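You operate a simulated robot arm through the tools that you are given. There is no shell and no other tool.

Carry out the task below with a simulated robot arm. There is one attempt and no reset: what you move stays moved.

Task
Find the high spot on lug die one, then rub it flat.
Fine: the straight edge leaves blue marking paint on it, the lapping block takes that paint off; both tools go back; leave lug die two. Set down upright: straight edge.

Only the result counts: the job must be done as asked and must still hold three seconds after the hand-in. Knocking over, shifting, dropping, spilling or breaking anything else fails it.

Robot
A 7-joint arm with a two-finger parallel gripper on a trunk, on a base that drives. Base frame: it is fixed to the floor where the robot stands at the start and does not move with it; the origin is under the middle of the robot, x ahead of it, y to its left, z up. Units: m, rad, N and s.
Its first joint turns from -2.897 to 2.897 rad. Places, roughly: lapping block (10x6x5 cm) [0.5, 4, 1]; lug die one [-0.25, 3.75, 1]; lug die two [0.25, 3.75, 1]; straight edge [0.5, 4, 1]. Payload 3.43 kg.
The TCP is the grasp point between the finger pads, 0.03 m short of the fingertips. In the tool frame z runs along the fingers and y along their closing line. The gripper opens to 0.094 m. The fingers are 0.028 m wide and 0.01 m thick; the gripper's body (0.05 by 0.096 m) begins 0.055 m behind the TCP.
Orientation is told as [roll, pitch, yaw] about the base's x, y, z axes, in that order, counted from this pose: with the fingers straight down and closing along the base's y, the tool's x points along the base's -x, its y along +y and its z along -z.

Tools
- The arm moves only by the tool servo_tool. Its argument "plan" is a list of rows, each a list of 6 numbers: the shift along the base's x, y, z in units of 25 mm (1.0 is 25 mm), then the turn, a rotation vector about the base's x, y, z in units of 6 degrees (1.0 is 6 degrees). In form: [[x, y, z, ax, ay, az], ...]. A call has 1 to 20 rows; each row shifts and turns the commanded pose from where the row before left it. "claw" is the closure, from 0 (fully open) to 1 (shut), set as the call begins (left out, the last holds). A call with a number of a shift or a turn outside -1 to 1 is refused whole. Rows are played at 5 a second. More than 0.05 m and 0.15 rad between two rows, or a gripper value outside its range, and nothing of the call is played. Where a pose cannot be reached the arm comes as near as it can. A force on the tool above 40 N (or 10 N above the force at the start of the call, whichever is more), or a blocked arm, ends the call early, and 0.2 s more pass. The fingers move at their own pace (about 0.045 m/s each) and stop on an object; they squeeze with about 42 N. The grip force told is the motor's: it shows also when the fingers shut on nothing. Time passes only in rows, and 0.2 s behind the last, so rows that do not move let the fingers close. It gives the time, the measured TCP pose, the force on the tool (base axes), the opening and the grip force at its end, in the units of the frame above (readings bear some noise), with the torque about the TCP (base axes, N m) and any sound that the robot's microphone picked up.
- Cameras (640 x 400 px; columns grow to the right, rows downward): "scene" is now at [0.0338, 0.2505, 1.4094]; the picture's right is [-0.05, -1.00, 0.00], its down [-0.42, 0.02, -0.91] and it looks along [0.91, -0.04, -0.42] (base axes); focal length 269 px, centre (320, 200). "wrist" rides on the gripper at [0.076, 0.014, -0.103] in the tool frame; the picture's right is [-0.18, 0.98, 0.00], its down [-0.75, -0.14, -0.64] and it looks along [-0.63, -0.12, 0.77] (tool axes); focal length 243 px, centre (320, 200). There is no depth. A picture from a camera that has moved, and an enlarged one, comes with that camera's place and axes in the base frame and with its lens. The place of the scene camera against the robot may be out by one fixed shift of up to 0.012 m in any direction.
- capture(camera): a new picture of that camera. No time passes.
- base_move(legs): drives the robot by 1 to 6 legs, each [ahead, turn to the left] in m and rad, along the robot's own axes; the way and the turn of a leg run together, so that a leg with both is an arc; at most 1.5 m and 3.142 rad a leg. The arm and the cameras ride along, it lands a little off, and it stops where it bumps. It gives what a move gives.
- pan_tilt(pan, tilt): turns the head with the scene camera to pan (to the left, within 2.094 rad either way) and tilt (down, from -0.506 to 1.204), counted from straight ahead of the robot. It gives what a move gives.
- close_up(camera, box): a new picture of the part [left, top, right, bottom] of that camera's present view, enlarged. No time passes.
- sign_off(): hands the job in; it is judged then, once.

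Places have to be worked out from the pictures, the camera data and where the tool is seen. Open the gripper and draw the arm clear of the work before you hand the job in, unless the task says otherwise.

The tools are called after "Request:" as name(argument=value, ...) on one line, values as JSON. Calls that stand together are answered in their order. servo_tool: Moves the arm, as the interface text tells. Its arguments: {"type":"object","properties":{"plan":{"type":"array"},"claw":{"type":"number"}},"required":["plan"]} The other tools are called the same way: base_move (legs) drives the base; pan_tilt (pan, tilt) turns the head that bears the scene camera; capture (camera) takes a picture; close_up (camera, box) takes an enlarged picture of a part of a camera's view; sign_off () hands the job in.

At the start:

```text
time: 0.0
eef_pos: [0.6, 0.2413, 1.1735]
tool_rot: [-0.001, 0.001, -0.011]
force: [-0.6, 0.5, 0.2]
wrist_torque: [0.02, 0.02, 0.0]
opening: 0.0944
gripper_force: 0.0
robot x, y, heading: [-0.0012, 0.0171, -0.001]
head pan, tilt: [-0.049, 0.433]
```

scene: 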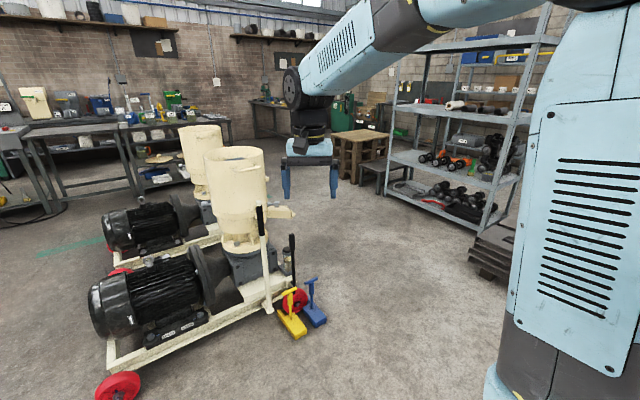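
wrist: 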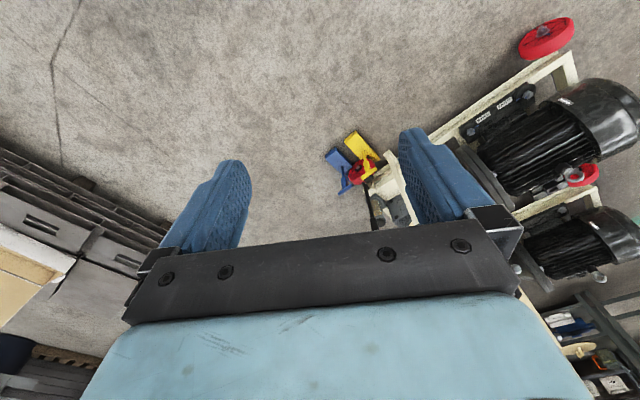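

The newest pictures show pumps and shelves ahead, but no dies; the work is said to be about 4 m to my left. I turn the head left to look.

Request:
pan_tilt(pan=1.5, tilt=0.3)

Request:
capture(camera="scene")

```text
time: 1.6
eef_pos: [0.6002, 0.2402, 1.1749]
tool_rot: [-0.001, -0.001, -0.011]
force: [-0.9, -0.1, -0.3]
wrist_torque: [-0.02, 0.01, 0.04]
opening: 0.0938
gripper_force: 0.1
robot x, y, heading: [0.0004, 0.019, 0.0]
head pan, tilt: [1.499, 0.3]
```

```text
taken
camera scene: at [-0.0515, 0.3482, 1.4218], right [1.0, -0.07, 0.0], down [-0.02, -0.29, -0.96], along [0.07, 0.95, -0.3], focal length 269 px, centre (320, 200)
```

scene: 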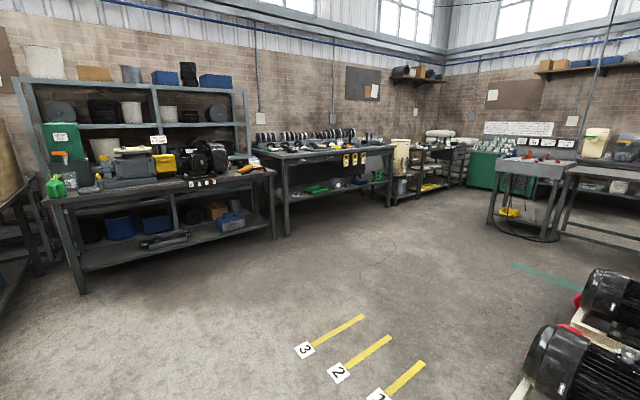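

The bench near image columns 250–395 stands about where the dies should be. I take an enlarged look.

Request:
close_up(camera="scene", box=[240, 110, 400, 210])

Request:
pan_tilt(pan=1.5, tilt=0.9)

Request:
capture(camera="scene")

```text
4.00 times, centred on (320, 160) of scene
camera zoom: at [-0.0515, 0.3482, 1.4218], right [1.0, -0.07, 0.0], down [-0.02, -0.29, -0.96], along [0.07, 0.95, -0.3], focal length 1078 px, centre (320, 360)
```

zoom: 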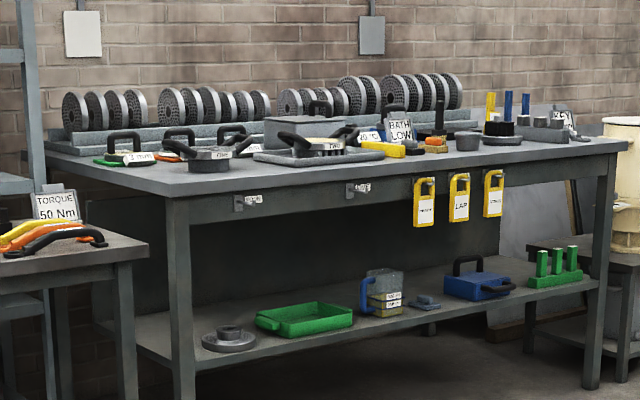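

```text
time: 2.6
eef_pos: [0.6007, 0.2417, 1.1749]
tool_rot: [-0.002, -0.001, -0.011]
force: [-0.4, 0.1, 0.0]
wrist_torque: [0.01, 0.0, 0.01]
opening: 0.0939
gripper_force: 0.0
robot x, y, heading: [-0.0042, 0.0208, -0.001]
head pan, tilt: [1.499, 0.901]
```

```text
taken
camera scene: at [-0.0529, 0.3304, 1.3696], right [1.0, -0.07, 0.0], down [-0.06, -0.78, -0.62], along [0.04, 0.62, -0.78], focal length 269 px, centre (320, 200)
```

scene: 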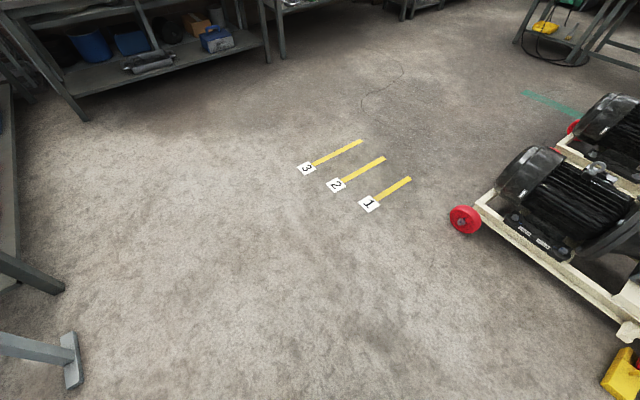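

The bench is about 3.5–4.5 m off and stands slanted to my axes. I turn left, drive up partway, then look again.

Request:
base_move(legs=[[0, 1.65], [1.4, 0]])

Request:
pan_tilt(pan=0, tilt=0.35)

Request:
capture(camera="scene")

```text
time: 6.5
eef_pos: [-0.0979, 0.6536, 1.175]
tool_rot: [0.001, 0.002, 1.359]
force: [1.1, 0.0, 1.0]
wrist_torque: [0.0, 0.07, 0.01]
opening: 0.0941
gripper_force: 0.1
robot x, y, heading: [0.0824, -0.0051, 1.409]
head pan, tilt: [1.499, 0.901]
stopped in leg 1: the robot was blocked; the commanded pose is now the measured one
```

```text
time: 8.1
eef_pos: [-0.0991, 0.6536, 1.1742]
tool_rot: [0.0, 0.001, 1.36]
force: [0.1, -0.1, -0.3]
wrist_torque: [0.01, 0.01, 0.02]
opening: 0.094
gripper_force: 0.1
robot x, y, heading: [0.0843, -0.0047, 1.408]
head pan, tilt: [0.0, 0.351]
```

```text
taken
camera scene: at [-0.1381, 0.0727, 1.417], right [0.99, -0.17, 0.0], down [-0.06, -0.34, -0.94], along [0.16, 0.93, -0.34], focal length 269 px, centre (320, 200)
```

scene: 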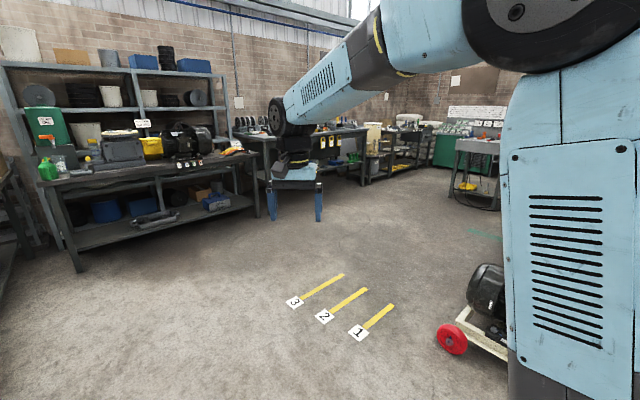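

The turn was blocked at 1.41 rad; something stands close to the base. I look to both sides and down before moving on.

Request:
pan_tilt(pan=-1.9, tilt=0.9)

Request:
capture(camera="scene")

Request:
pan_tilt(pan=1.9, tilt=0.9)

Request:
capture(camera="scene")

Request:
pan_tilt(pan=0.9, tilt=0.9)

Request:
capture(camera="scene")

```text
time: 10.0
eef_pos: [-0.0988, 0.6534, 1.1758]
tool_rot: [0.0, 0.002, 1.359]
force: [-0.6, -0.2, 0.0]
wrist_torque: [0.01, 0.03, 0.0]
opening: 0.0942
gripper_force: 0.1
robot x, y, heading: [0.0841, -0.0057, 1.402]
head pan, tilt: [-1.901, 0.901]
```

```text
taken
camera scene: at [-0.0873, -0.0552, 1.3696], right [-0.48, -0.88, 0.0], down [-0.69, 0.37, -0.62], along [0.55, -0.3, -0.78], focal length 269 px, centre (320, 200)
```

scene: 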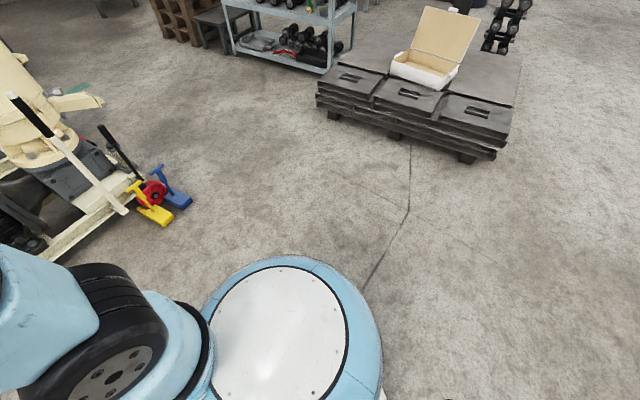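

```text
time: 13.1
eef_pos: [-0.0997, 0.6538, 1.1748]
tool_rot: [-0.002, 0.002, 1.359]
force: [0.5, 0.0, -0.6]
wrist_torque: [0.0, -0.01, 0.01]
opening: 0.0938
gripper_force: 0.0
robot x, y, heading: [0.0862, -0.0032, 1.402]
head pan, tilt: [1.901, 0.901]
```

```text
taken
camera scene: at [-0.2282, -0.0312, 1.3696], right [-0.16, 0.99, 0.0], down [0.77, 0.13, -0.62], along [-0.61, -0.1, -0.78], focal length 269 px, centre (320, 200)
```

scene: 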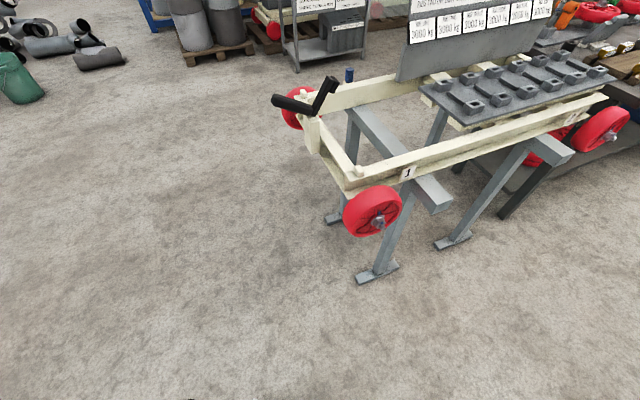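

```text
time: 14.4
eef_pos: [-0.0995, 0.653, 1.1758]
tool_rot: [-0.002, 0.002, 1.361]
force: [0.9, 0.1, 0.1]
wrist_torque: [-0.02, 0.02, -0.01]
opening: 0.0939
gripper_force: 0.0
robot x, y, heading: [0.0848, -0.0052, 1.4]
head pan, tilt: [0.901, 0.901]
```

```text
taken
camera scene: at [-0.2041, 0.037, 1.3695], right [0.74, 0.67, 0.0], down [0.52, -0.58, -0.62], along [-0.42, 0.46, -0.78], focal length 269 px, centre (320, 200)
```

scene: 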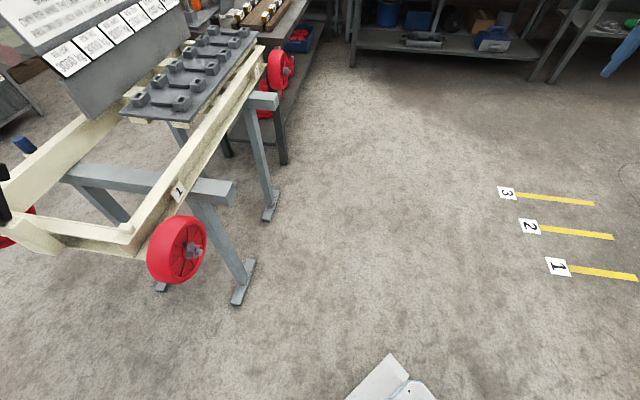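

Nothing obvious touches the base so far; I check the rear blind spot and directly below at steep tilt.

Request:
pan_tilt(pan=-2.09, tilt=1.2)

Request:
capture(camera="scene")

Request:
pan_tilt(pan=-0.9, tilt=0.8)

Request:
capture(camera="scene")

Request:
pan_tilt(pan=2.09, tilt=1.2)

Request:
capture(camera="scene")

Request:
pan_tilt(pan=0.2, tilt=1.1)

Request:
capture(camera="scene")

```text
time: 17.0
eef_pos: [-0.0998, 0.6534, 1.1755]
tool_rot: [-0.002, 0.001, 1.36]
force: [0.6, 0.2, -0.1]
wrist_torque: [-0.03, -0.02, 0.01]
opening: 0.0939
gripper_force: 0.1
robot x, y, heading: [0.0832, -0.0048, 1.4]
head pan, tilt: [-2.089, 1.201]
```

```text
taken
camera scene: at [-0.1104, -0.0546, 1.3497], right [-0.63, -0.77, 0.0], down [-0.72, 0.59, -0.36], along [0.28, -0.23, -0.93], focal length 269 px, centre (320, 200)
```

scene: 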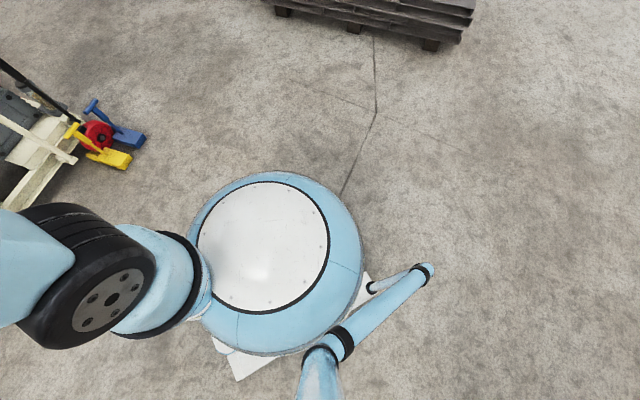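

```text
time: 18.4
eef_pos: [-0.0979, 0.6538, 1.1753]
tool_rot: [-0.001, 0.001, 1.36]
force: [-0.2, 0.3, 0.0]
wrist_torque: [-0.02, 0.01, -0.02]
opening: 0.0937
gripper_force: 0.1
robot x, y, heading: [0.0856, -0.0021, 1.396]
head pan, tilt: [-0.901, 0.799]
```

```text
taken
camera scene: at [-0.0829, 0.0196, 1.3774], right [0.48, -0.88, 0.0], down [-0.63, -0.34, -0.7], along [0.61, 0.33, -0.72], focal length 269 px, centre (320, 200)
```

scene: 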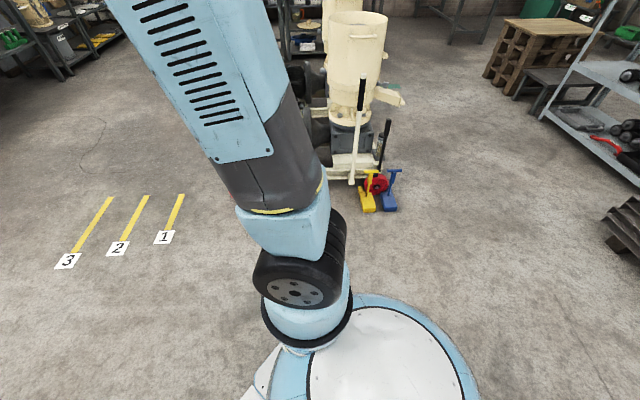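

```text
time: 21.0
eef_pos: [-0.0985, 0.6541, 1.1746]
tool_rot: [-0.001, 0.002, 1.361]
force: [0.0, 0.3, 0.0]
wrist_torque: [0.07, -0.01, -0.01]
opening: 0.094
gripper_force: 0.0
robot x, y, heading: [0.0838, -0.0015, 1.4]
head pan, tilt: [2.089, 1.201]
```

```text
taken
camera scene: at [-0.2062, -0.0383, 1.3497], right [-0.34, 0.94, 0.0], down [0.88, 0.32, -0.36], along [-0.34, -0.12, -0.93], focal length 269 px, centre (320, 200)
```

scene: 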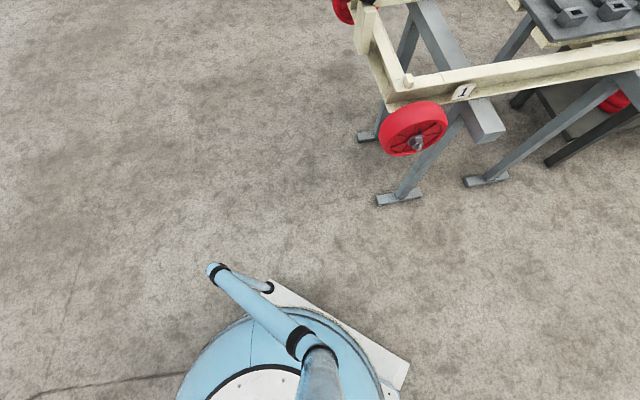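

```text
time: 22.8
eef_pos: [-0.0987, 0.6535, 1.1757]
tool_rot: [-0.002, 0.002, 1.359]
force: [0.4, 0.5, 0.3]
wrist_torque: [-0.03, 0.02, 0.01]
opening: 0.0939
gripper_force: 0.1
robot x, y, heading: [0.084, -0.008, 1.401]
head pan, tilt: [0.201, 1.1]
```

```text
taken
camera scene: at [-0.1557, 0.044, 1.3557], right [1.0, 0.03, 0.0], down [0.03, -0.89, -0.45], along [-0.01, 0.45, -0.89], focal length 269 px, centre (320, 200)
```

scene: 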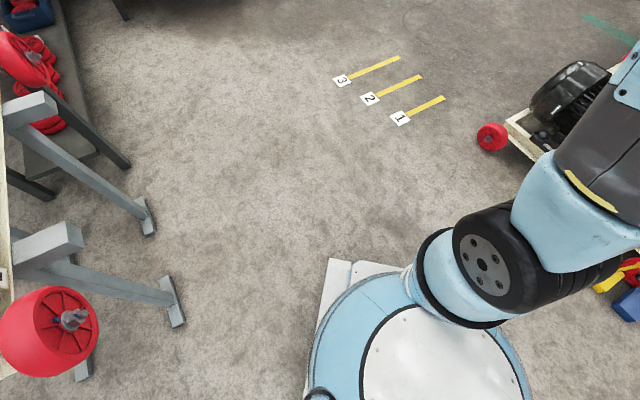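

No contact is visible around base, boom or arm, and forces read zero. I try a short straight move ahead, away from everything, into open floor.

Request:
base_move(legs=[[0.4, 0]])

Request:
pan_tilt(pan=0, tilt=0.4)

Request:
capture(camera="scene")

```text
time: 25.4
eef_pos: [-0.0311, 1.0527, 1.1732]
tool_rot: [-0.001, 0.003, 1.359]
force: [0.1, -0.1, -0.4]
wrist_torque: [0.0, -0.03, 0.02]
opening: 0.0937
gripper_force: 0.0
robot x, y, heading: [0.1525, 0.3927, 1.402]
head pan, tilt: [0.201, 1.1]
```

```text
time: 26.4
eef_pos: [-0.0309, 1.0526, 1.1764]
tool_rot: [-0.003, 0.003, 1.357]
force: [-0.1, 0.2, -0.2]
wrist_torque: [-0.01, -0.02, -0.02]
opening: 0.0941
gripper_force: 0.0
robot x, y, heading: [0.1515, 0.3921, 1.402]
head pan, tilt: [0.0, 0.4]
```

```text
taken
camera scene: at [-0.07, 0.4714, 1.4124], right [0.99, -0.17, 0.0], down [-0.07, -0.38, -0.92], along [0.15, 0.91, -0.39], focal length 269 px, centre (320, 200)
```

scene: 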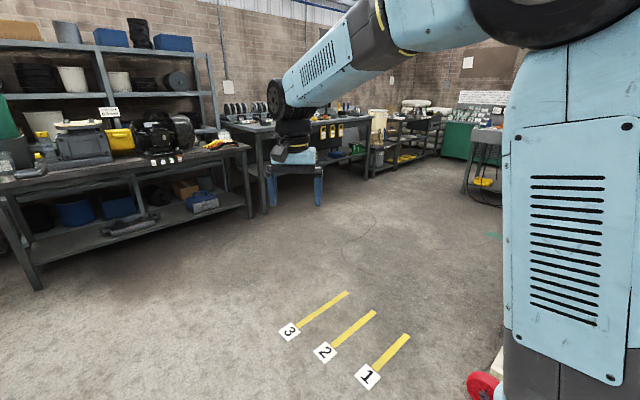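

The forward leg worked cleanly. Now a small left turn to head for the bench, then another stretch ahead.

Request:
base_move(legs=[[0.0, 0.25], [0.8, 0]])

Request:
capture(camera="scene")

```text
time: 31.7
eef_pos: [-0.2527, 1.7757, 1.1757]
tool_rot: [-0.002, 0.003, 1.612]
force: [0.3, 0.2, -0.2]
wrist_torque: [0.02, 0.05, 0.01]
opening: 0.0936
gripper_force: 0.1
robot x, y, heading: [0.086, 1.1875, 1.647]
head pan, tilt: [0.0, 0.4]
```

```text
taken
camera scene: at [-0.1461, 1.2032, 1.4125], right [1.0, 0.08, 0.0], down [0.03, -0.39, -0.92], along [-0.08, 0.92, -0.39], focal length 269 px, centre (320, 200)
```

scene: 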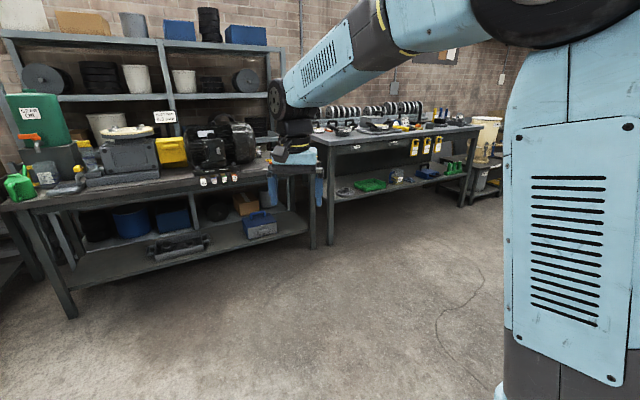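

The bench's front legs stand near (-0.25, 3.48) and (1.47, 4.52), so its front runs at about 31°, and I should face it with heading ≈ 2.11. I drive to a point about 1.3 m in front of it and turn to face.

Request:
base_move(legs=[[0, -0.5], [1.4, 0], [0, 0.95]])

Request:
capture(camera="scene")

```text
time: 43.0
eef_pos: [0.1081, 2.8293, 1.176]
tool_rot: [-0.001, 0.0, 2.058]
force: [0.0, -0.1, -0.6]
wrist_torque: [0.04, -0.04, -0.01]
opening: 0.094
gripper_force: 0.1
robot x, y, heading: [0.7234, 2.4762, 2.09]
head pan, tilt: [0.0, 0.4]
```

```text
taken
camera scene: at [0.5065, 2.3905, 1.4126], right [0.87, 0.5, 0.0], down [0.19, -0.34, -0.92], along [-0.46, 0.8, -0.39], focal length 269 px, centre (320, 200)
```

scene: 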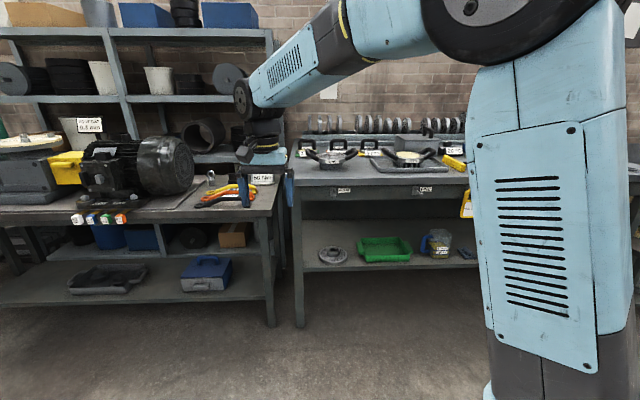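

Facing the bench squarely now; both dies are near image (330,150) and (410,150). I enlarge that part.

Request:
close_up(camera="scene", box=[280, 110, 480, 235])

Request:
capture(camera="wrist")

```text
3.20 times, centred on (380, 172) of scene
camera zoom: at [0.5065, 2.3905, 1.4126], right [0.87, 0.5, 0.0], down [0.19, -0.34, -0.92], along [-0.46, 0.8, -0.39], focal length 862 px, centre (128, 288)
```

zoom: 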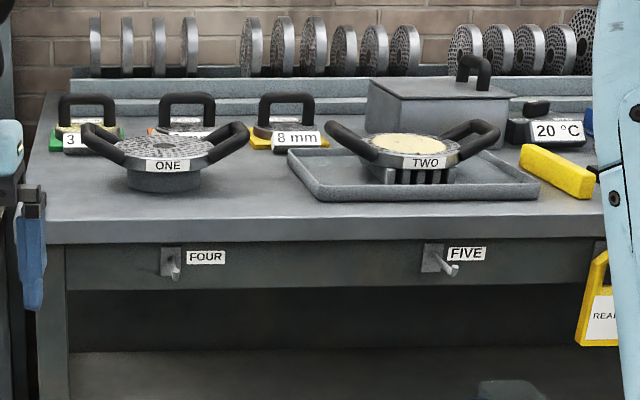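

```text
taken
camera wrist: at [0.1331, 2.7547, 1.2782], right [-0.95, -0.3, 0.0], down [-0.23, 0.73, 0.64], along [-0.19, 0.61, -0.77], focal length 243 px, centre (320, 200)
```

wrist: 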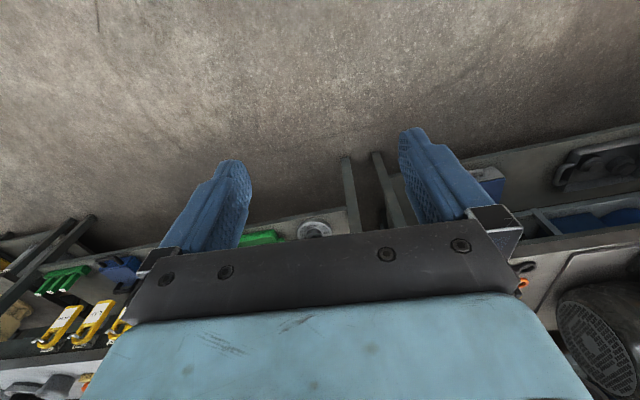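

I see dies ONE and TWO, with the tools likely further right behind the arm. I shift the robot right along the bench so the tools come into view left of the arm.

Request:
base_move(legs=[[0, -0.88], [0.75, 0], [0, 0.9]])

Request:
capture(camera="scene")

Request:
close_up(camera="scene", box=[280, 110, 480, 235])

Request:
capture(camera="wrist")

```text
time: 52.4
eef_pos: [0.3626, 3.5119, 1.1761]
tool_rot: [-0.002, 0.002, 2.094]
force: [0.1, -0.3, -0.1]
wrist_torque: [-0.03, 0.03, -0.01]
opening: 0.0942
gripper_force: 0.1
robot x, y, heading: [1.0223, 3.1998, 2.128]
head pan, tilt: [0.0, 0.4]
```

```text
taken
camera scene: at [0.8076, 3.1082, 1.4125], right [0.85, 0.52, 0.0], down [0.2, -0.33, -0.92], along [-0.48, 0.78, -0.39], focal length 269 px, centre (320, 200)
```

scene: 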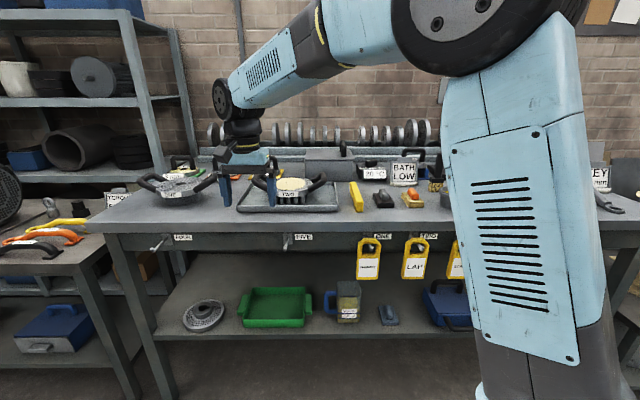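

```text
3.20 times, centred on (380, 172) of scene
camera zoom: at [0.8076, 3.1082, 1.4125], right [0.85, 0.52, 0.0], down [0.2, -0.33, -0.92], along [-0.48, 0.78, -0.39], focal length 862 px, centre (128, 288)
```

zoom: 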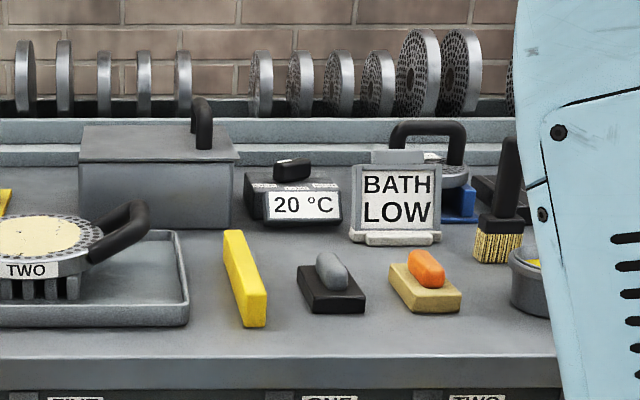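

```text
taken
camera wrist: at [0.3895, 3.4379, 1.2782], right [-0.94, -0.33, 0.0], down [-0.26, 0.72, 0.64], along [-0.21, 0.6, -0.77], focal length 243 px, centre (320, 200)
```

wrist: 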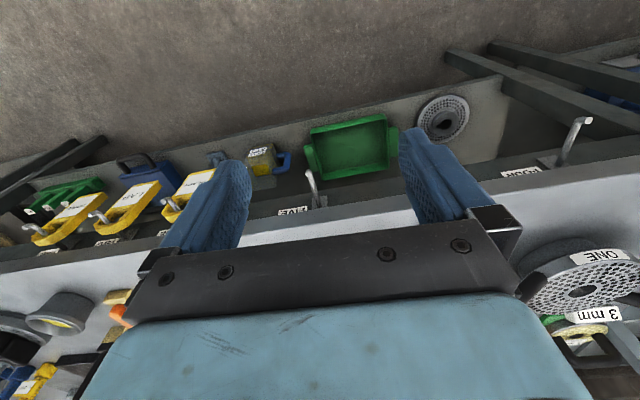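

The yellow bar is probably the straight edge; there are two knobbed blocks (dark with grey knob, tan with orange knob), so I need to read the yellow tags and other labels.

Request:
close_up(camera="scene", box=[345, 225, 473, 305])

Request:
close_up(camera="scene", box=[340, 150, 460, 225])

Request:
close_up(camera="scene", box=[120, 140, 360, 260])

Request:
close_up(camera="wrist", box=[0, 150, 240, 300])

```text
5.00 times, centred on (409, 265) of scene
camera zoom: at [0.8076, 3.1082, 1.4125], right [0.85, 0.52, 0.0], down [0.2, -0.33, -0.92], along [-0.48, 0.78, -0.39], focal length 1347 px, centre (-125, -125)
```

zoom: 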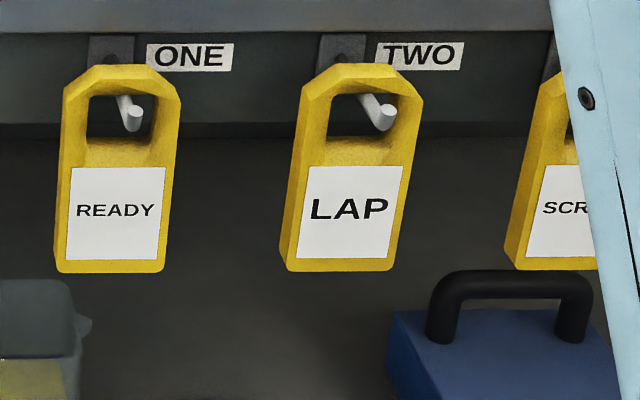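

```text
5.33 times, centred on (400, 188) of scene
camera zoom: at [0.8076, 3.1082, 1.4125], right [0.85, 0.52, 0.0], down [0.2, -0.33, -0.92], along [-0.48, 0.78, -0.39], focal length 1437 px, centre (-107, 267)
```

zoom: 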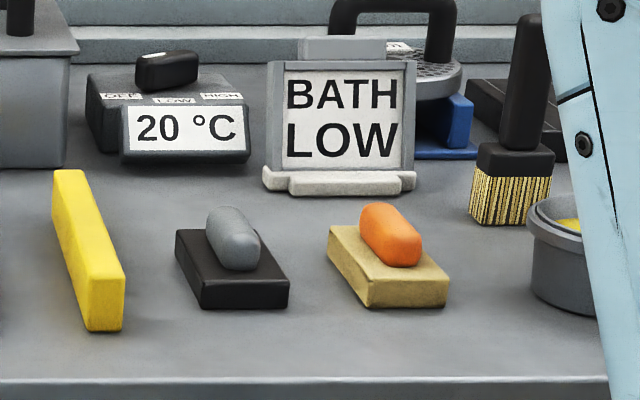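

```text
2.67 times, centred on (240, 200) of scene
camera zoom: at [0.8076, 3.1082, 1.4125], right [0.85, 0.52, 0.0], down [0.2, -0.33, -0.92], along [-0.48, 0.78, -0.39], focal length 718 px, centre (533, 200)
```

zoom: 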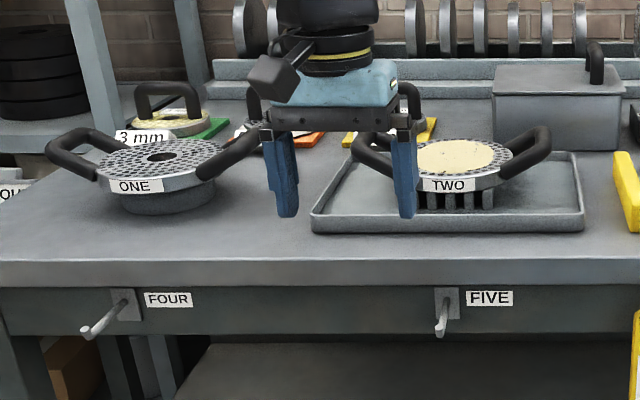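

```text
2.67 times, centred on (120, 225) of wrist
camera zoom: at [0.3895, 3.4379, 1.2782], right [-0.94, -0.33, 0.0], down [-0.26, 0.72, 0.64], along [-0.21, 0.6, -0.77], focal length 647 px, centre (853, 133)
```

zoom: 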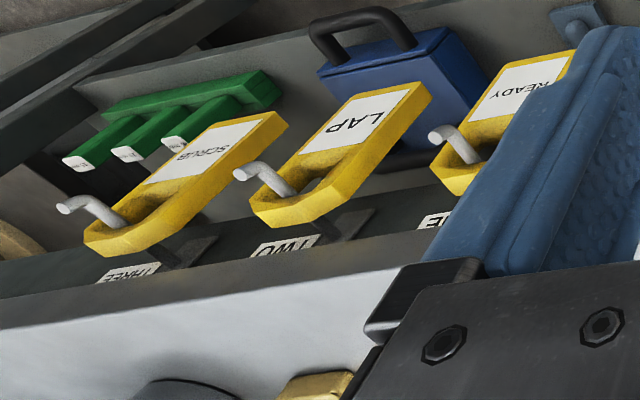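

Tools: yellow straight edge at about (0.37, 4.12); the two blocks near (0.48, 4.13) and (0.59, 4.20). I raise the arm for clearance, then drive to stand centred between die one and the tools, about 0.5 m off the front edge.

Request:
servo_tool(plan=[[0, 0, 1, 0, 0, 0], [0, 0, 1, 0, 0, 0], [0, 0, 1, 0, 0, 0], [0, 0, 1, 0, 0, 0]], claw=0)

Request:
base_move(legs=[[0, 0.793], [0.545, 0], [0, -0.805]])

Request:
pan_tilt(pan=0, tilt=0.65)

Request:
capture(camera="scene")

Request:
capture(camera="wrist")

```text
time: 53.4
eef_pos: [0.3631, 3.5099, 1.277]
tool_rot: [-0.002, 0.002, 2.093]
force: [1.1, 0.7, -0.9]
wrist_torque: [-0.03, 0.02, -0.02]
opening: 0.0938
gripper_force: 0.1
robot x, y, heading: [1.0203, 3.1983, 2.126]
head pan, tilt: [0.0, 0.4]
```

```text
time: 61.3
eef_pos: [-0.1711, 3.6386, 1.2777]
tool_rot: [-0.003, 0.002, 2.083]
force: [-0.2, -0.3, -1.1]
wrist_torque: [0.01, -0.04, 0.0]
opening: 0.0941
gripper_force: 0.0
robot x, y, heading: [0.4662, 3.3108, 2.112]
head pan, tilt: [0.0, 0.4]
```

```text
time: 62.1
eef_pos: [-0.1708, 3.6375, 1.2776]
tool_rot: [-0.003, 0.0, 2.083]
force: [0.3, 0.0, -0.3]
wrist_torque: [-0.01, 0.02, 0.01]
opening: 0.0939
gripper_force: 0.1
robot x, y, heading: [0.4558, 3.3085, 2.114]
head pan, tilt: [0.0, 0.649]
```

```text
taken
camera scene: at [0.2511, 3.2133, 1.3901], right [0.86, 0.52, 0.0], down [0.31, -0.52, -0.8], along [-0.41, 0.68, -0.6], focal length 269 px, centre (320, 200)
```

scene: 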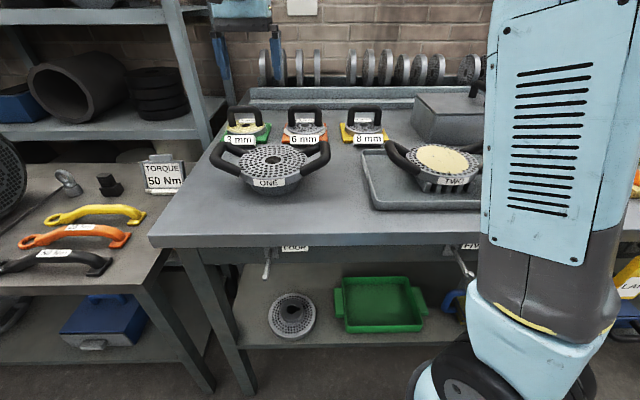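

```text
taken
camera wrist: at [-0.1457, 3.565, 1.3796], right [-0.95, -0.32, 0.0], down [-0.25, 0.73, 0.64], along [-0.21, 0.61, -0.77], focal length 243 px, centre (320, 200)
```

wrist: 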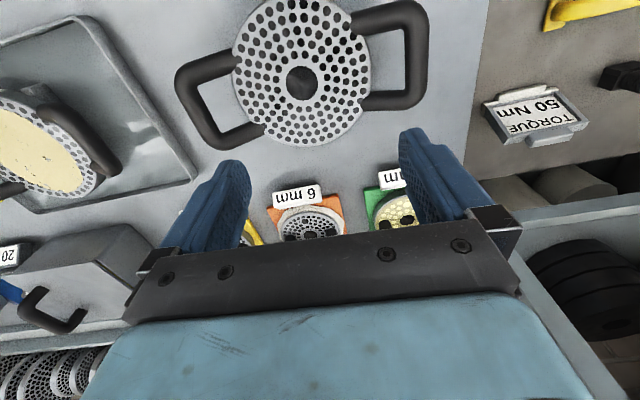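

The wrist view gives die one's hub at about (-0.152, 3.646), face height ≈1.07, face diameter ≈0.16, with its handles along the bench edge (~31°). Now I carry the open gripper over to the tools at the same height to see them from above.

Request:
servo_tool(plan=[[1, 0.61, 0, 0, 0, 0], [1, 0.61, 0, 0, 0, 0], [1, 0.61, 0, 0, 0, 0], [1, 0.61, 0, 0, 0, 0], [1, 0.61, 0, 0, 0, 0], [1, 0.61, 0, 0, 0, 0], [1, 0.61, 0, 0, 0, 0], [1, 0.61, 0, 0, 0, 0], [1, 0.61, 0, 0, 0, 0], [1, 0.61, 0, 0, 0, 0], [1, 0.61, 0, 0, 0, 0], [1, 0.61, 0, 0, 0, 0], [1, 0.61, 0, 0, 0, 0], [1, 0.61, 0, 0, 0, 0], [1, 0.61, 0, 0, 0, 0], [1, 0.61, 0, 0, 0, 0], [1, 0.61, 0, 0, 0, 0], [1, 0.61, 0, 0, 0, 0], [1, 0.61, 0, 0, 0, 0], [1, 0.61, 0, 0, 0, 0]])

Request:
capture(camera="wrist")

Request:
capture(camera="scene")

```text
time: 66.3
eef_pos: [0.3308, 3.9439, 1.2771]
tool_rot: [0.0, 0.002, 2.083]
force: [-0.3, 0.7, 0.4]
wrist_torque: [0.03, -0.02, -0.02]
opening: 0.0941
gripper_force: 0.1
robot x, y, heading: [0.4623, 3.3072, 2.114]
head pan, tilt: [0.0, 0.649]
```

```text
taken
camera wrist: at [0.3559, 3.8694, 1.38], right [-0.95, -0.32, 0.0], down [-0.25, 0.73, 0.64], along [-0.21, 0.61, -0.77], focal length 243 px, centre (320, 200)
```

wrist: 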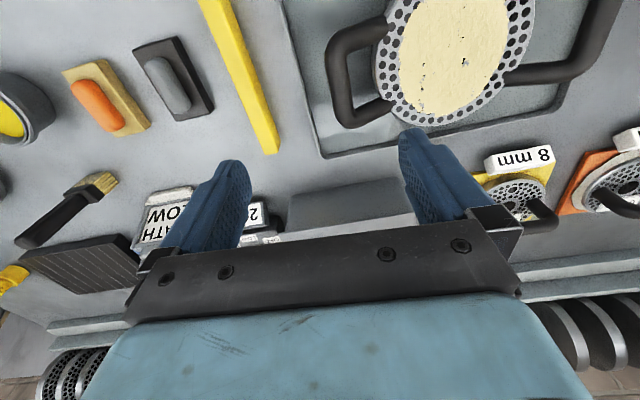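

```text
taken
camera scene: at [0.251, 3.213, 1.39], right [0.86, 0.52, 0.0], down [0.31, -0.52, -0.8], along [-0.41, 0.68, -0.6], focal length 269 px, centre (320, 200)
```

scene: 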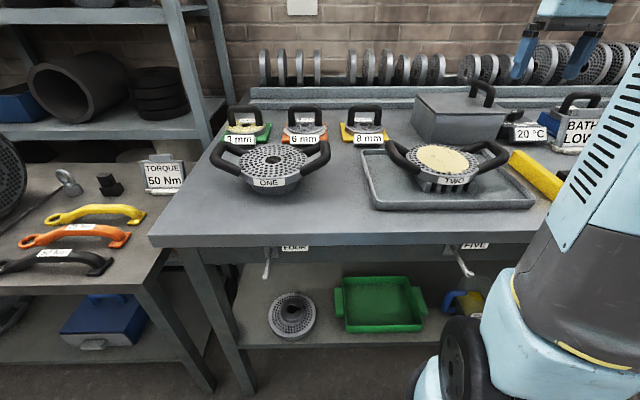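

The wrist view shows the bar, the two knobbed blocks and a ring die. I shift right so all three tools lie well in the wrist view.

Request:
servo_tool(plan=[[0.95, -0.1, 0, 0, 0, 0], [0.95, -0.1, 0, 0, 0, 0], [0.95, -0.1, 0, 0, 0, 0], [0.95, -0.1, 0, 0, 0, 0], [0.95, -0.1, 0, 0, 0, 0], [0.95, -0.1, 0, 0, 0, 0], [0.95, -0.1, 0, 0, 0, 0], [0.95, -0.1, 0, 0, 0, 0]])

Request:
capture(camera="wrist")

Request:
close_up(camera="wrist", box=[200, 0, 440, 150])

```text
time: 68.1
eef_pos: [0.5187, 3.9239, 1.2775]
tool_rot: [-0.003, 0.003, 2.083]
force: [-0.4, -0.4, -1.0]
wrist_torque: [-0.01, -0.05, 0.0]
opening: 0.0937
gripper_force: 0.1
robot x, y, heading: [0.4629, 3.31, 2.116]
head pan, tilt: [0.0, 0.649]
```

```text
taken
camera wrist: at [0.5447, 3.8494, 1.3798], right [-0.95, -0.32, 0.0], down [-0.25, 0.73, 0.64], along [-0.2, 0.61, -0.77], focal length 243 px, centre (320, 200)
```

wrist: 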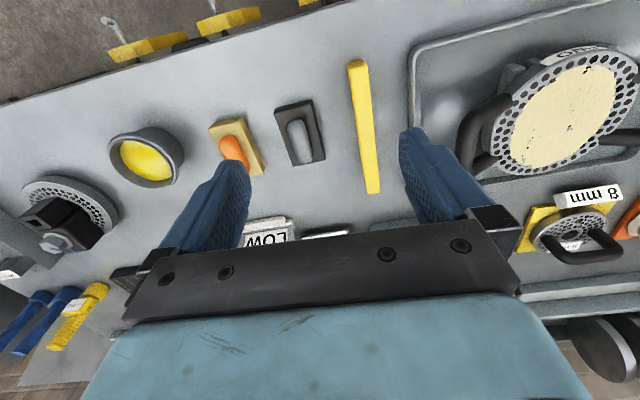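

```text
2.67 times, centred on (320, 75) of wrist
camera zoom: at [0.5447, 3.8494, 1.3798], right [-0.95, -0.32, 0.0], down [-0.25, 0.73, 0.64], along [-0.2, 0.61, -0.77], focal length 647 px, centre (320, 533)
```

zoom: 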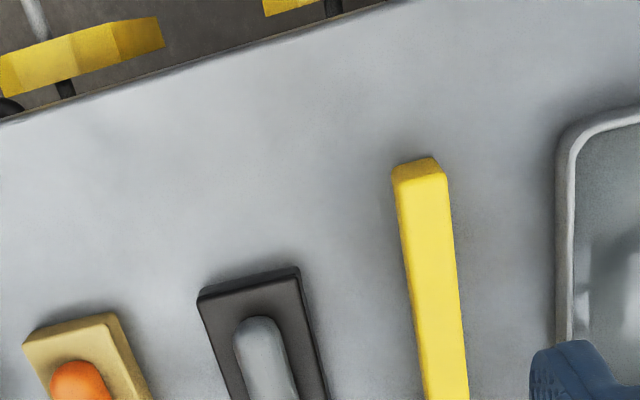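

Triangulating from two wrist views: bar centre ≈(0.425, 3.989), about 0.21 long at 121°, top ≈1.03–1.04, about 0.026 thick. The dark block is close beside it, so I part-close the fingers, line up over the bar and descend partway.

Request:
servo_tool(plan=[[-0.94, 0.65, 0, 0, 0, 0.333], [-0.94, 0.65, 0, 0, 0, 0], [-0.94, 0.65, 0, 0, 0, 0], [-0.94, 0.65, 0, 0, 0, 0], [0, 0, -1, 0, 0, 0], [0, 0, -1, 0, 0, 0], [0, 0, -1, 0, 0, 0], [0, 0, -1, 0, 0, 0], [0, 0, -1, 0, 0, 0], [0, 0, -1, 0, 0, 0]], claw=0.45)

Request:
capture(camera="wrist")

Request:
capture(camera="scene")

```text
time: 70.3
eef_pos: [0.4258, 3.987, 1.1275]
tool_rot: [-0.001, 0.002, 2.119]
force: [0.5, -0.1, 0.1]
wrist_torque: [0.01, 0.01, 0.0]
opening: 0.0517
gripper_force: 0.1
robot x, y, heading: [0.4683, 3.3095, 2.109]
head pan, tilt: [0.0, 0.649]
```

```text
taken
camera wrist: at [0.4532, 3.9143, 1.2297], right [-0.94, -0.35, 0.0], down [-0.27, 0.72, 0.64], along [-0.23, 0.6, -0.77], focal length 243 px, centre (320, 200)
```

wrist: 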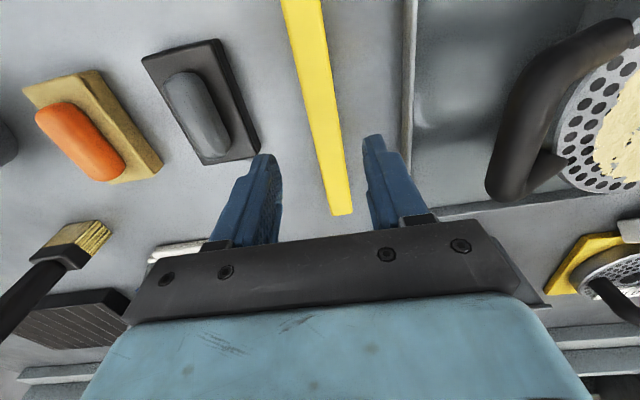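

```text
taken
camera scene: at [0.2512, 3.2131, 1.39], right [0.86, 0.52, 0.0], down [0.31, -0.52, -0.8], along [-0.41, 0.68, -0.6], focal length 269 px, centre (320, 200)
```

scene: 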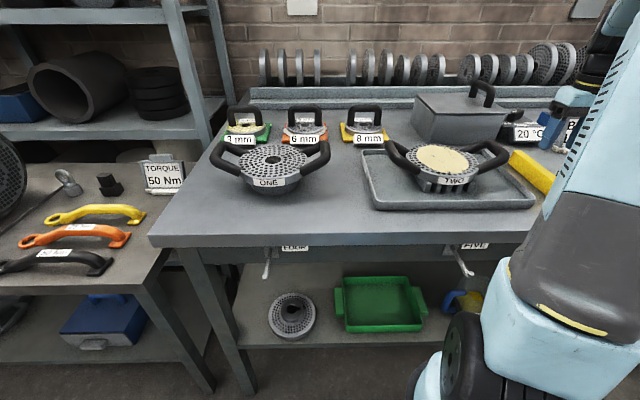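

Alignment with the bar is within a few millimetres; its top is about z=1.03. I lower so the fingertips reach about the bar's top and look from there.

Request:
servo_tool(plan=[[0, 0, -1, 0, 0, 0], [0, 0, -0.8, 0, 0, 0], [0, 0, -0.6, 0, 0, 0]])

Request:
capture(camera="wrist")

Request:
close_up(camera="wrist", box=[200, 80, 440, 230])

```text
time: 71.1
eef_pos: [0.425, 3.9888, 1.0674]
tool_rot: [-0.002, 0.0, 2.119]
force: [0.7, 0.0, 0.4]
wrist_torque: [0.0, -0.02, 0.03]
opening: 0.0517
gripper_force: 0.1
robot x, y, heading: [0.4623, 3.3101, 2.114]
head pan, tilt: [0.0, 0.649]
```

```text
taken
camera wrist: at [0.4528, 3.9155, 1.1695], right [-0.94, -0.35, 0.0], down [-0.27, 0.72, 0.64], along [-0.23, 0.6, -0.77], focal length 243 px, centre (320, 200)
```

wrist: 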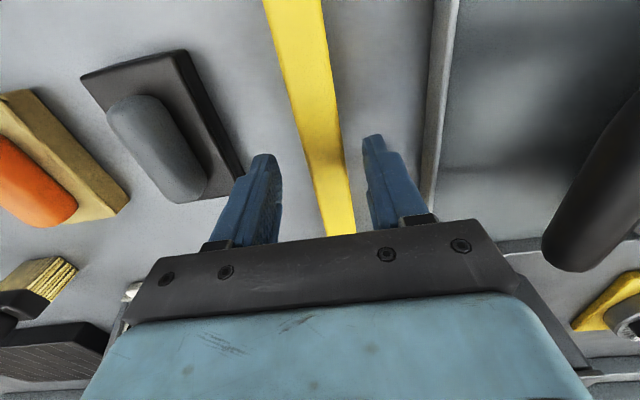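

```text
2.67 times, centred on (320, 155) of wrist
camera zoom: at [0.4528, 3.9155, 1.1695], right [-0.94, -0.35, 0.0], down [-0.27, 0.72, 0.64], along [-0.23, 0.6, -0.77], focal length 647 px, centre (320, 320)
```

zoom: 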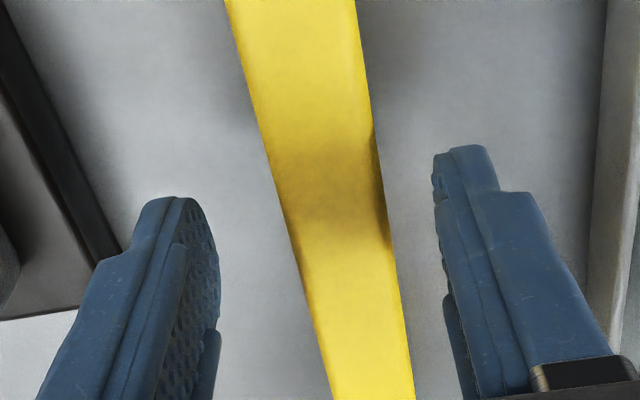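

The bar lies between the fingers. I lower in small steps to feel the bench with the fingertips and learn its height.

Request:
servo_tool(plan=[[0, 0, -0.3, 0, 0, 0], [0, 0, -0.3, 0, 0, 0], [0, 0, -0.2, 0, 0, 0], [0, 0, -0.2, 0, 0, 0], [0, 0, -0.1, 0, 0, 0], [0, 0, -0.1, 0, 0, 0]])

Request:
capture(camera="wrist")

```text
time: 72.5
eef_pos: [0.4258, 3.987, 1.0367]
tool_rot: [0.0, 0.001, 2.117]
force: [0.2, -0.7, -1.0]
wrist_torque: [0.0, -0.04, 0.02]
opening: 0.0516
gripper_force: 0.1
robot x, y, heading: [0.4619, 3.3063, 2.115]
head pan, tilt: [0.0, 0.649]
```

```text
taken
camera wrist: at [0.454, 3.915, 1.1391], right [-0.94, -0.35, 0.0], down [-0.27, 0.72, 0.64], along [-0.23, 0.6, -0.77], focal length 243 px, centre (320, 200)
```

wrist: 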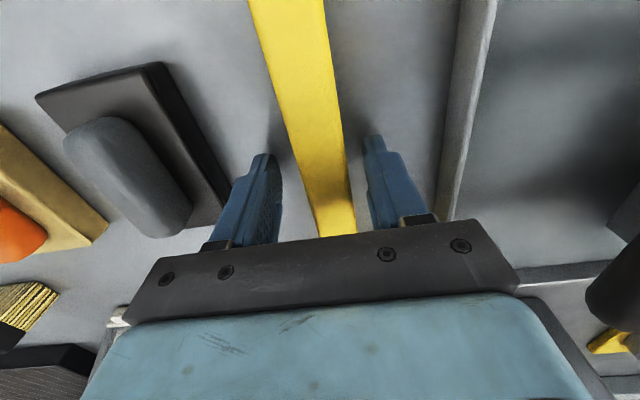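

No contact yet with the tips at z≈1.007. I continue down in 2.5 mm steps.

Request:
servo_tool(plan=[[0, 0, -0.1, 0, 0, 0], [0, 0, -0.1, 0, 0, 0], [0, 0, -0.1, 0, 0, 0], [0, 0, -0.1, 0, 0, 0], [0, 0, -0.1, 0, 0, 0], [0, 0, -0.1, 0, 0, 0]])

```text
time: 73.6
eef_pos: [0.4259, 3.9888, 1.0304]
tool_rot: [-0.004, -0.004, 2.118]
force: [1.6, -4.1, 7.2]
wrist_torque: [-0.28, 0.1, 0.1]
opening: 0.0522
gripper_force: 0.0
robot x, y, heading: [0.4646, 3.3036, 2.112]
head pan, tilt: [0.0, 0.649]
stopped in row 5: the force on the tool passed its limit at 46 N (the readings are from after the stop); the commanded pose is now the measured one
```

Contact at TCP 1.030 puts the bench top at z≈1.000. I rise 11 mm, so that the tips stay clear of the bar's working edge, and close on the bar.

Request:
servo_tool(plan=[[0, 0, 0.22, 0, 0, 0], [0, 0, 0.22, 0, 0, 0]])

Request:
servo_tool(plan=[[0, 0, 0, 0, 0, 0], [0, 0, 0, 0, 0, 0], [0, 0, 0, 0, 0, 0], [0, 0, 0, 0, 0, 0], [0, 0, 0, 0, 0, 0]], claw=1)

Request:
capture(camera="wrist")

```text
time: 74.2
eef_pos: [0.4254, 3.9884, 1.0396]
tool_rot: [-0.003, -0.003, 2.119]
force: [-0.2, -0.5, 0.0]
wrist_torque: [-0.02, 0.03, -0.02]
opening: 0.0514
gripper_force: 0.1
robot x, y, heading: [0.4638, 3.3068, 2.111]
head pan, tilt: [0.0, 0.649]
```

```text
time: 75.4
eef_pos: [0.4263, 3.9898, 1.0404]
tool_rot: [-0.004, -0.004, 2.117]
force: [-0.6, 1.5, 1.5]
wrist_torque: [0.0, 0.02, -0.04]
opening: 0.0281
gripper_force: 42.3
robot x, y, heading: [0.4663, 3.3061, 2.112]
head pan, tilt: [0.0, 0.649]
```

```text
taken
camera wrist: at [0.4544, 3.9159, 1.1424], right [-0.94, -0.35, 0.0], down [-0.27, 0.71, 0.64], along [-0.23, 0.6, -0.76], focal length 243 px, centre (320, 200)
```

wrist: 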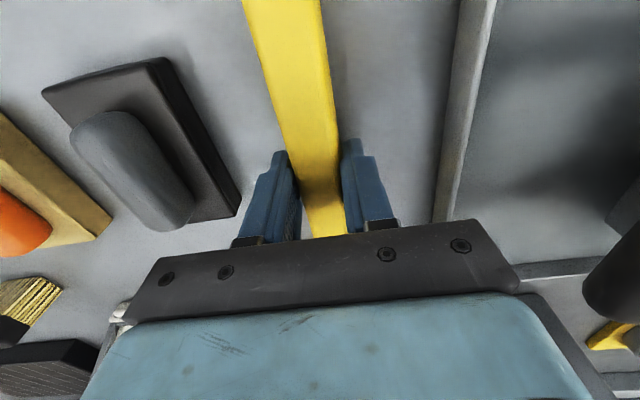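

The bar is gripped (opening 0.028, 42 N); home pose is TCP (0.4258, 3.989, 1.040), yaw 2.118. I lift it high and carry it toward die one.

Request:
servo_tool(plan=[[0, 0, 0.5, 0, 0, 0], [0, 0, 1, 0, 0, 0], [0, 0, 1, 0, 0, 0], [0, 0, 1, 0, 0, 0], [0, 0, 1, 0, 0, 0], [0, 0, 1, 0, 0, 0], [0, 0, 1, 0, 0, 0], [0, 0, 1, 0, 0, 0], [0, 0, 1, 0, 0, 0], [0, 0, 0.5, 0, 0, 0]])

Request:
servo_tool(plan=[[-0.9, -0.536, 0, 0, 0, 0], [-0.963, -0.573, 0, 0, 0, 0], [-0.963, -0.573, 0, 0, 0, 0], [-0.963, -0.573, 0, 0, 0, 0], [-0.963, -0.573, 0, 0, 0, 0], [-0.963, -0.573, 0, 0, 0, 0], [-0.963, -0.573, 0, 0, 0, 0], [-0.963, -0.573, 0, 0, 0, 0], [-0.963, -0.573, 0, 0, 0, 0], [-0.963, -0.573, 0, 0, 0, 0], [-0.963, -0.573, 0, 0, 0, 0], [-0.963, -0.573, 0, 0, 0, 0], [-0.963, -0.573, 0, 0, 0, 0], [-0.963, -0.573, 0, 0, 0, 0], [-0.963, -0.573, 0, 0, 0, 0], [-0.963, -0.573, 0, 0, 0, 0], [-0.963, -0.573, 0, 0, 0, 0], [-0.963, -0.573, 0, 0, 0, 0], [-0.963, -0.573, 0, 0, 0, 0], [-0.963, -0.573, 0, 0, 0, 0]])

Request:
capture(camera="wrist")

Request:
capture(camera="scene")

```text
time: 77.6
eef_pos: [0.4254, 3.9893, 1.2651]
tool_rot: [-0.005, -0.002, 2.117]
force: [0.1, -0.3, -3.9]
wrist_torque: [0.01, 0.02, -0.01]
opening: 0.0283
gripper_force: 42.2
robot x, y, heading: [0.4635, 3.3055, 2.109]
head pan, tilt: [0.0, 0.649]
```

```text
time: 81.8
eef_pos: [-0.0556, 3.7037, 1.2654]
tool_rot: [-0.004, -0.003, 2.116]
force: [0.2, 0.2, -3.6]
wrist_torque: [-0.03, 0.0, 0.04]
opening: 0.0281
gripper_force: 41.9
robot x, y, heading: [0.4649, 3.3089, 2.113]
head pan, tilt: [0.0, 0.649]
```

```text
taken
camera wrist: at [-0.0267, 3.6304, 1.3671], right [-0.94, -0.35, 0.0], down [-0.27, 0.71, 0.64], along [-0.23, 0.6, -0.76], focal length 243 px, centre (320, 200)
```

wrist: 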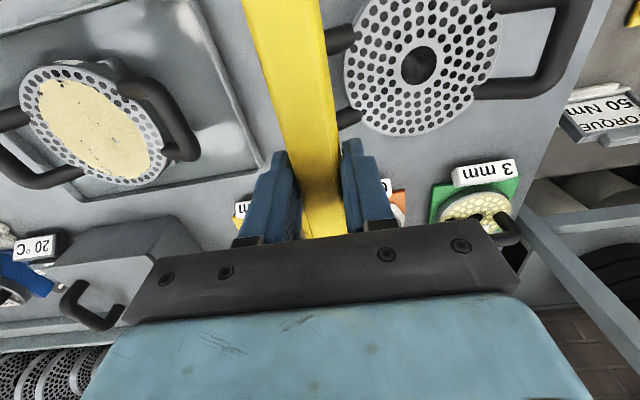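

```text
taken
camera scene: at [0.2515, 3.2133, 1.3901], right [0.86, 0.52, 0.0], down [0.31, -0.52, -0.8], along [-0.41, 0.68, -0.6], focal length 269 px, centre (320, 200)
```

scene: 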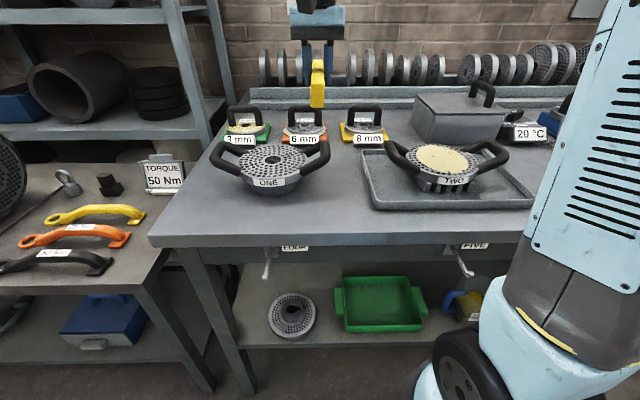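

Two wrist views place die one's hub at (-0.153, 3.649) with the face at z≈1.055–1.065. I move the bar over the hub and lower until its working edge is about 2 cm above the face.

Request:
servo_tool(plan=[[-0.97, -0.545, 0, 0, 0, 0], [-0.97, -0.545, 0, 0, 0, 0], [-0.97, -0.545, 0, 0, 0, 0], [-0.97, -0.545, 0, 0, 0, 0], [0, 0, -1, 0, 0, 0], [0, 0, -1, 0, 0, 0], [0, 0, -1, 0, 0, 0], [0, 0, -1, 0, 0, 0], [0, 0, -1, 0, 0, 0], [0, 0, -0.4, 0, 0, 0]])

Request:
capture(camera="wrist")

Request:
close_up(camera="scene", box=[200, 80, 360, 180])

```text
time: 84.0
eef_pos: [-0.1524, 3.6503, 1.1299]
tool_rot: [-0.003, -0.004, 2.116]
force: [-0.1, 0.6, -4.1]
wrist_torque: [0.04, -0.01, 0.02]
opening: 0.0282
gripper_force: 42.4
robot x, y, heading: [0.4633, 3.3082, 2.115]
head pan, tilt: [0.0, 0.649]
```

```text
taken
camera wrist: at [-0.1232, 3.5766, 1.2322], right [-0.94, -0.35, 0.0], down [-0.27, 0.71, 0.64], along [-0.23, 0.6, -0.76], focal length 243 px, centre (320, 200)
```

wrist: 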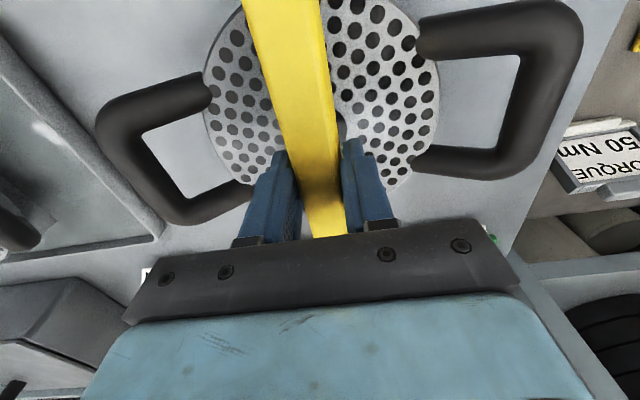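

```text
4.00 times, centred on (280, 130) of scene
camera zoom: at [0.2511, 3.2133, 1.39], right [0.86, 0.52, 0.0], down [0.31, -0.52, -0.8], along [-0.41, 0.68, -0.61], focal length 1078 px, centre (480, 480)
```

zoom: 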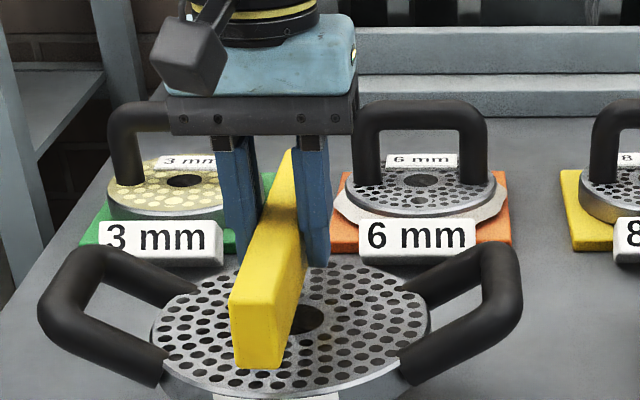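

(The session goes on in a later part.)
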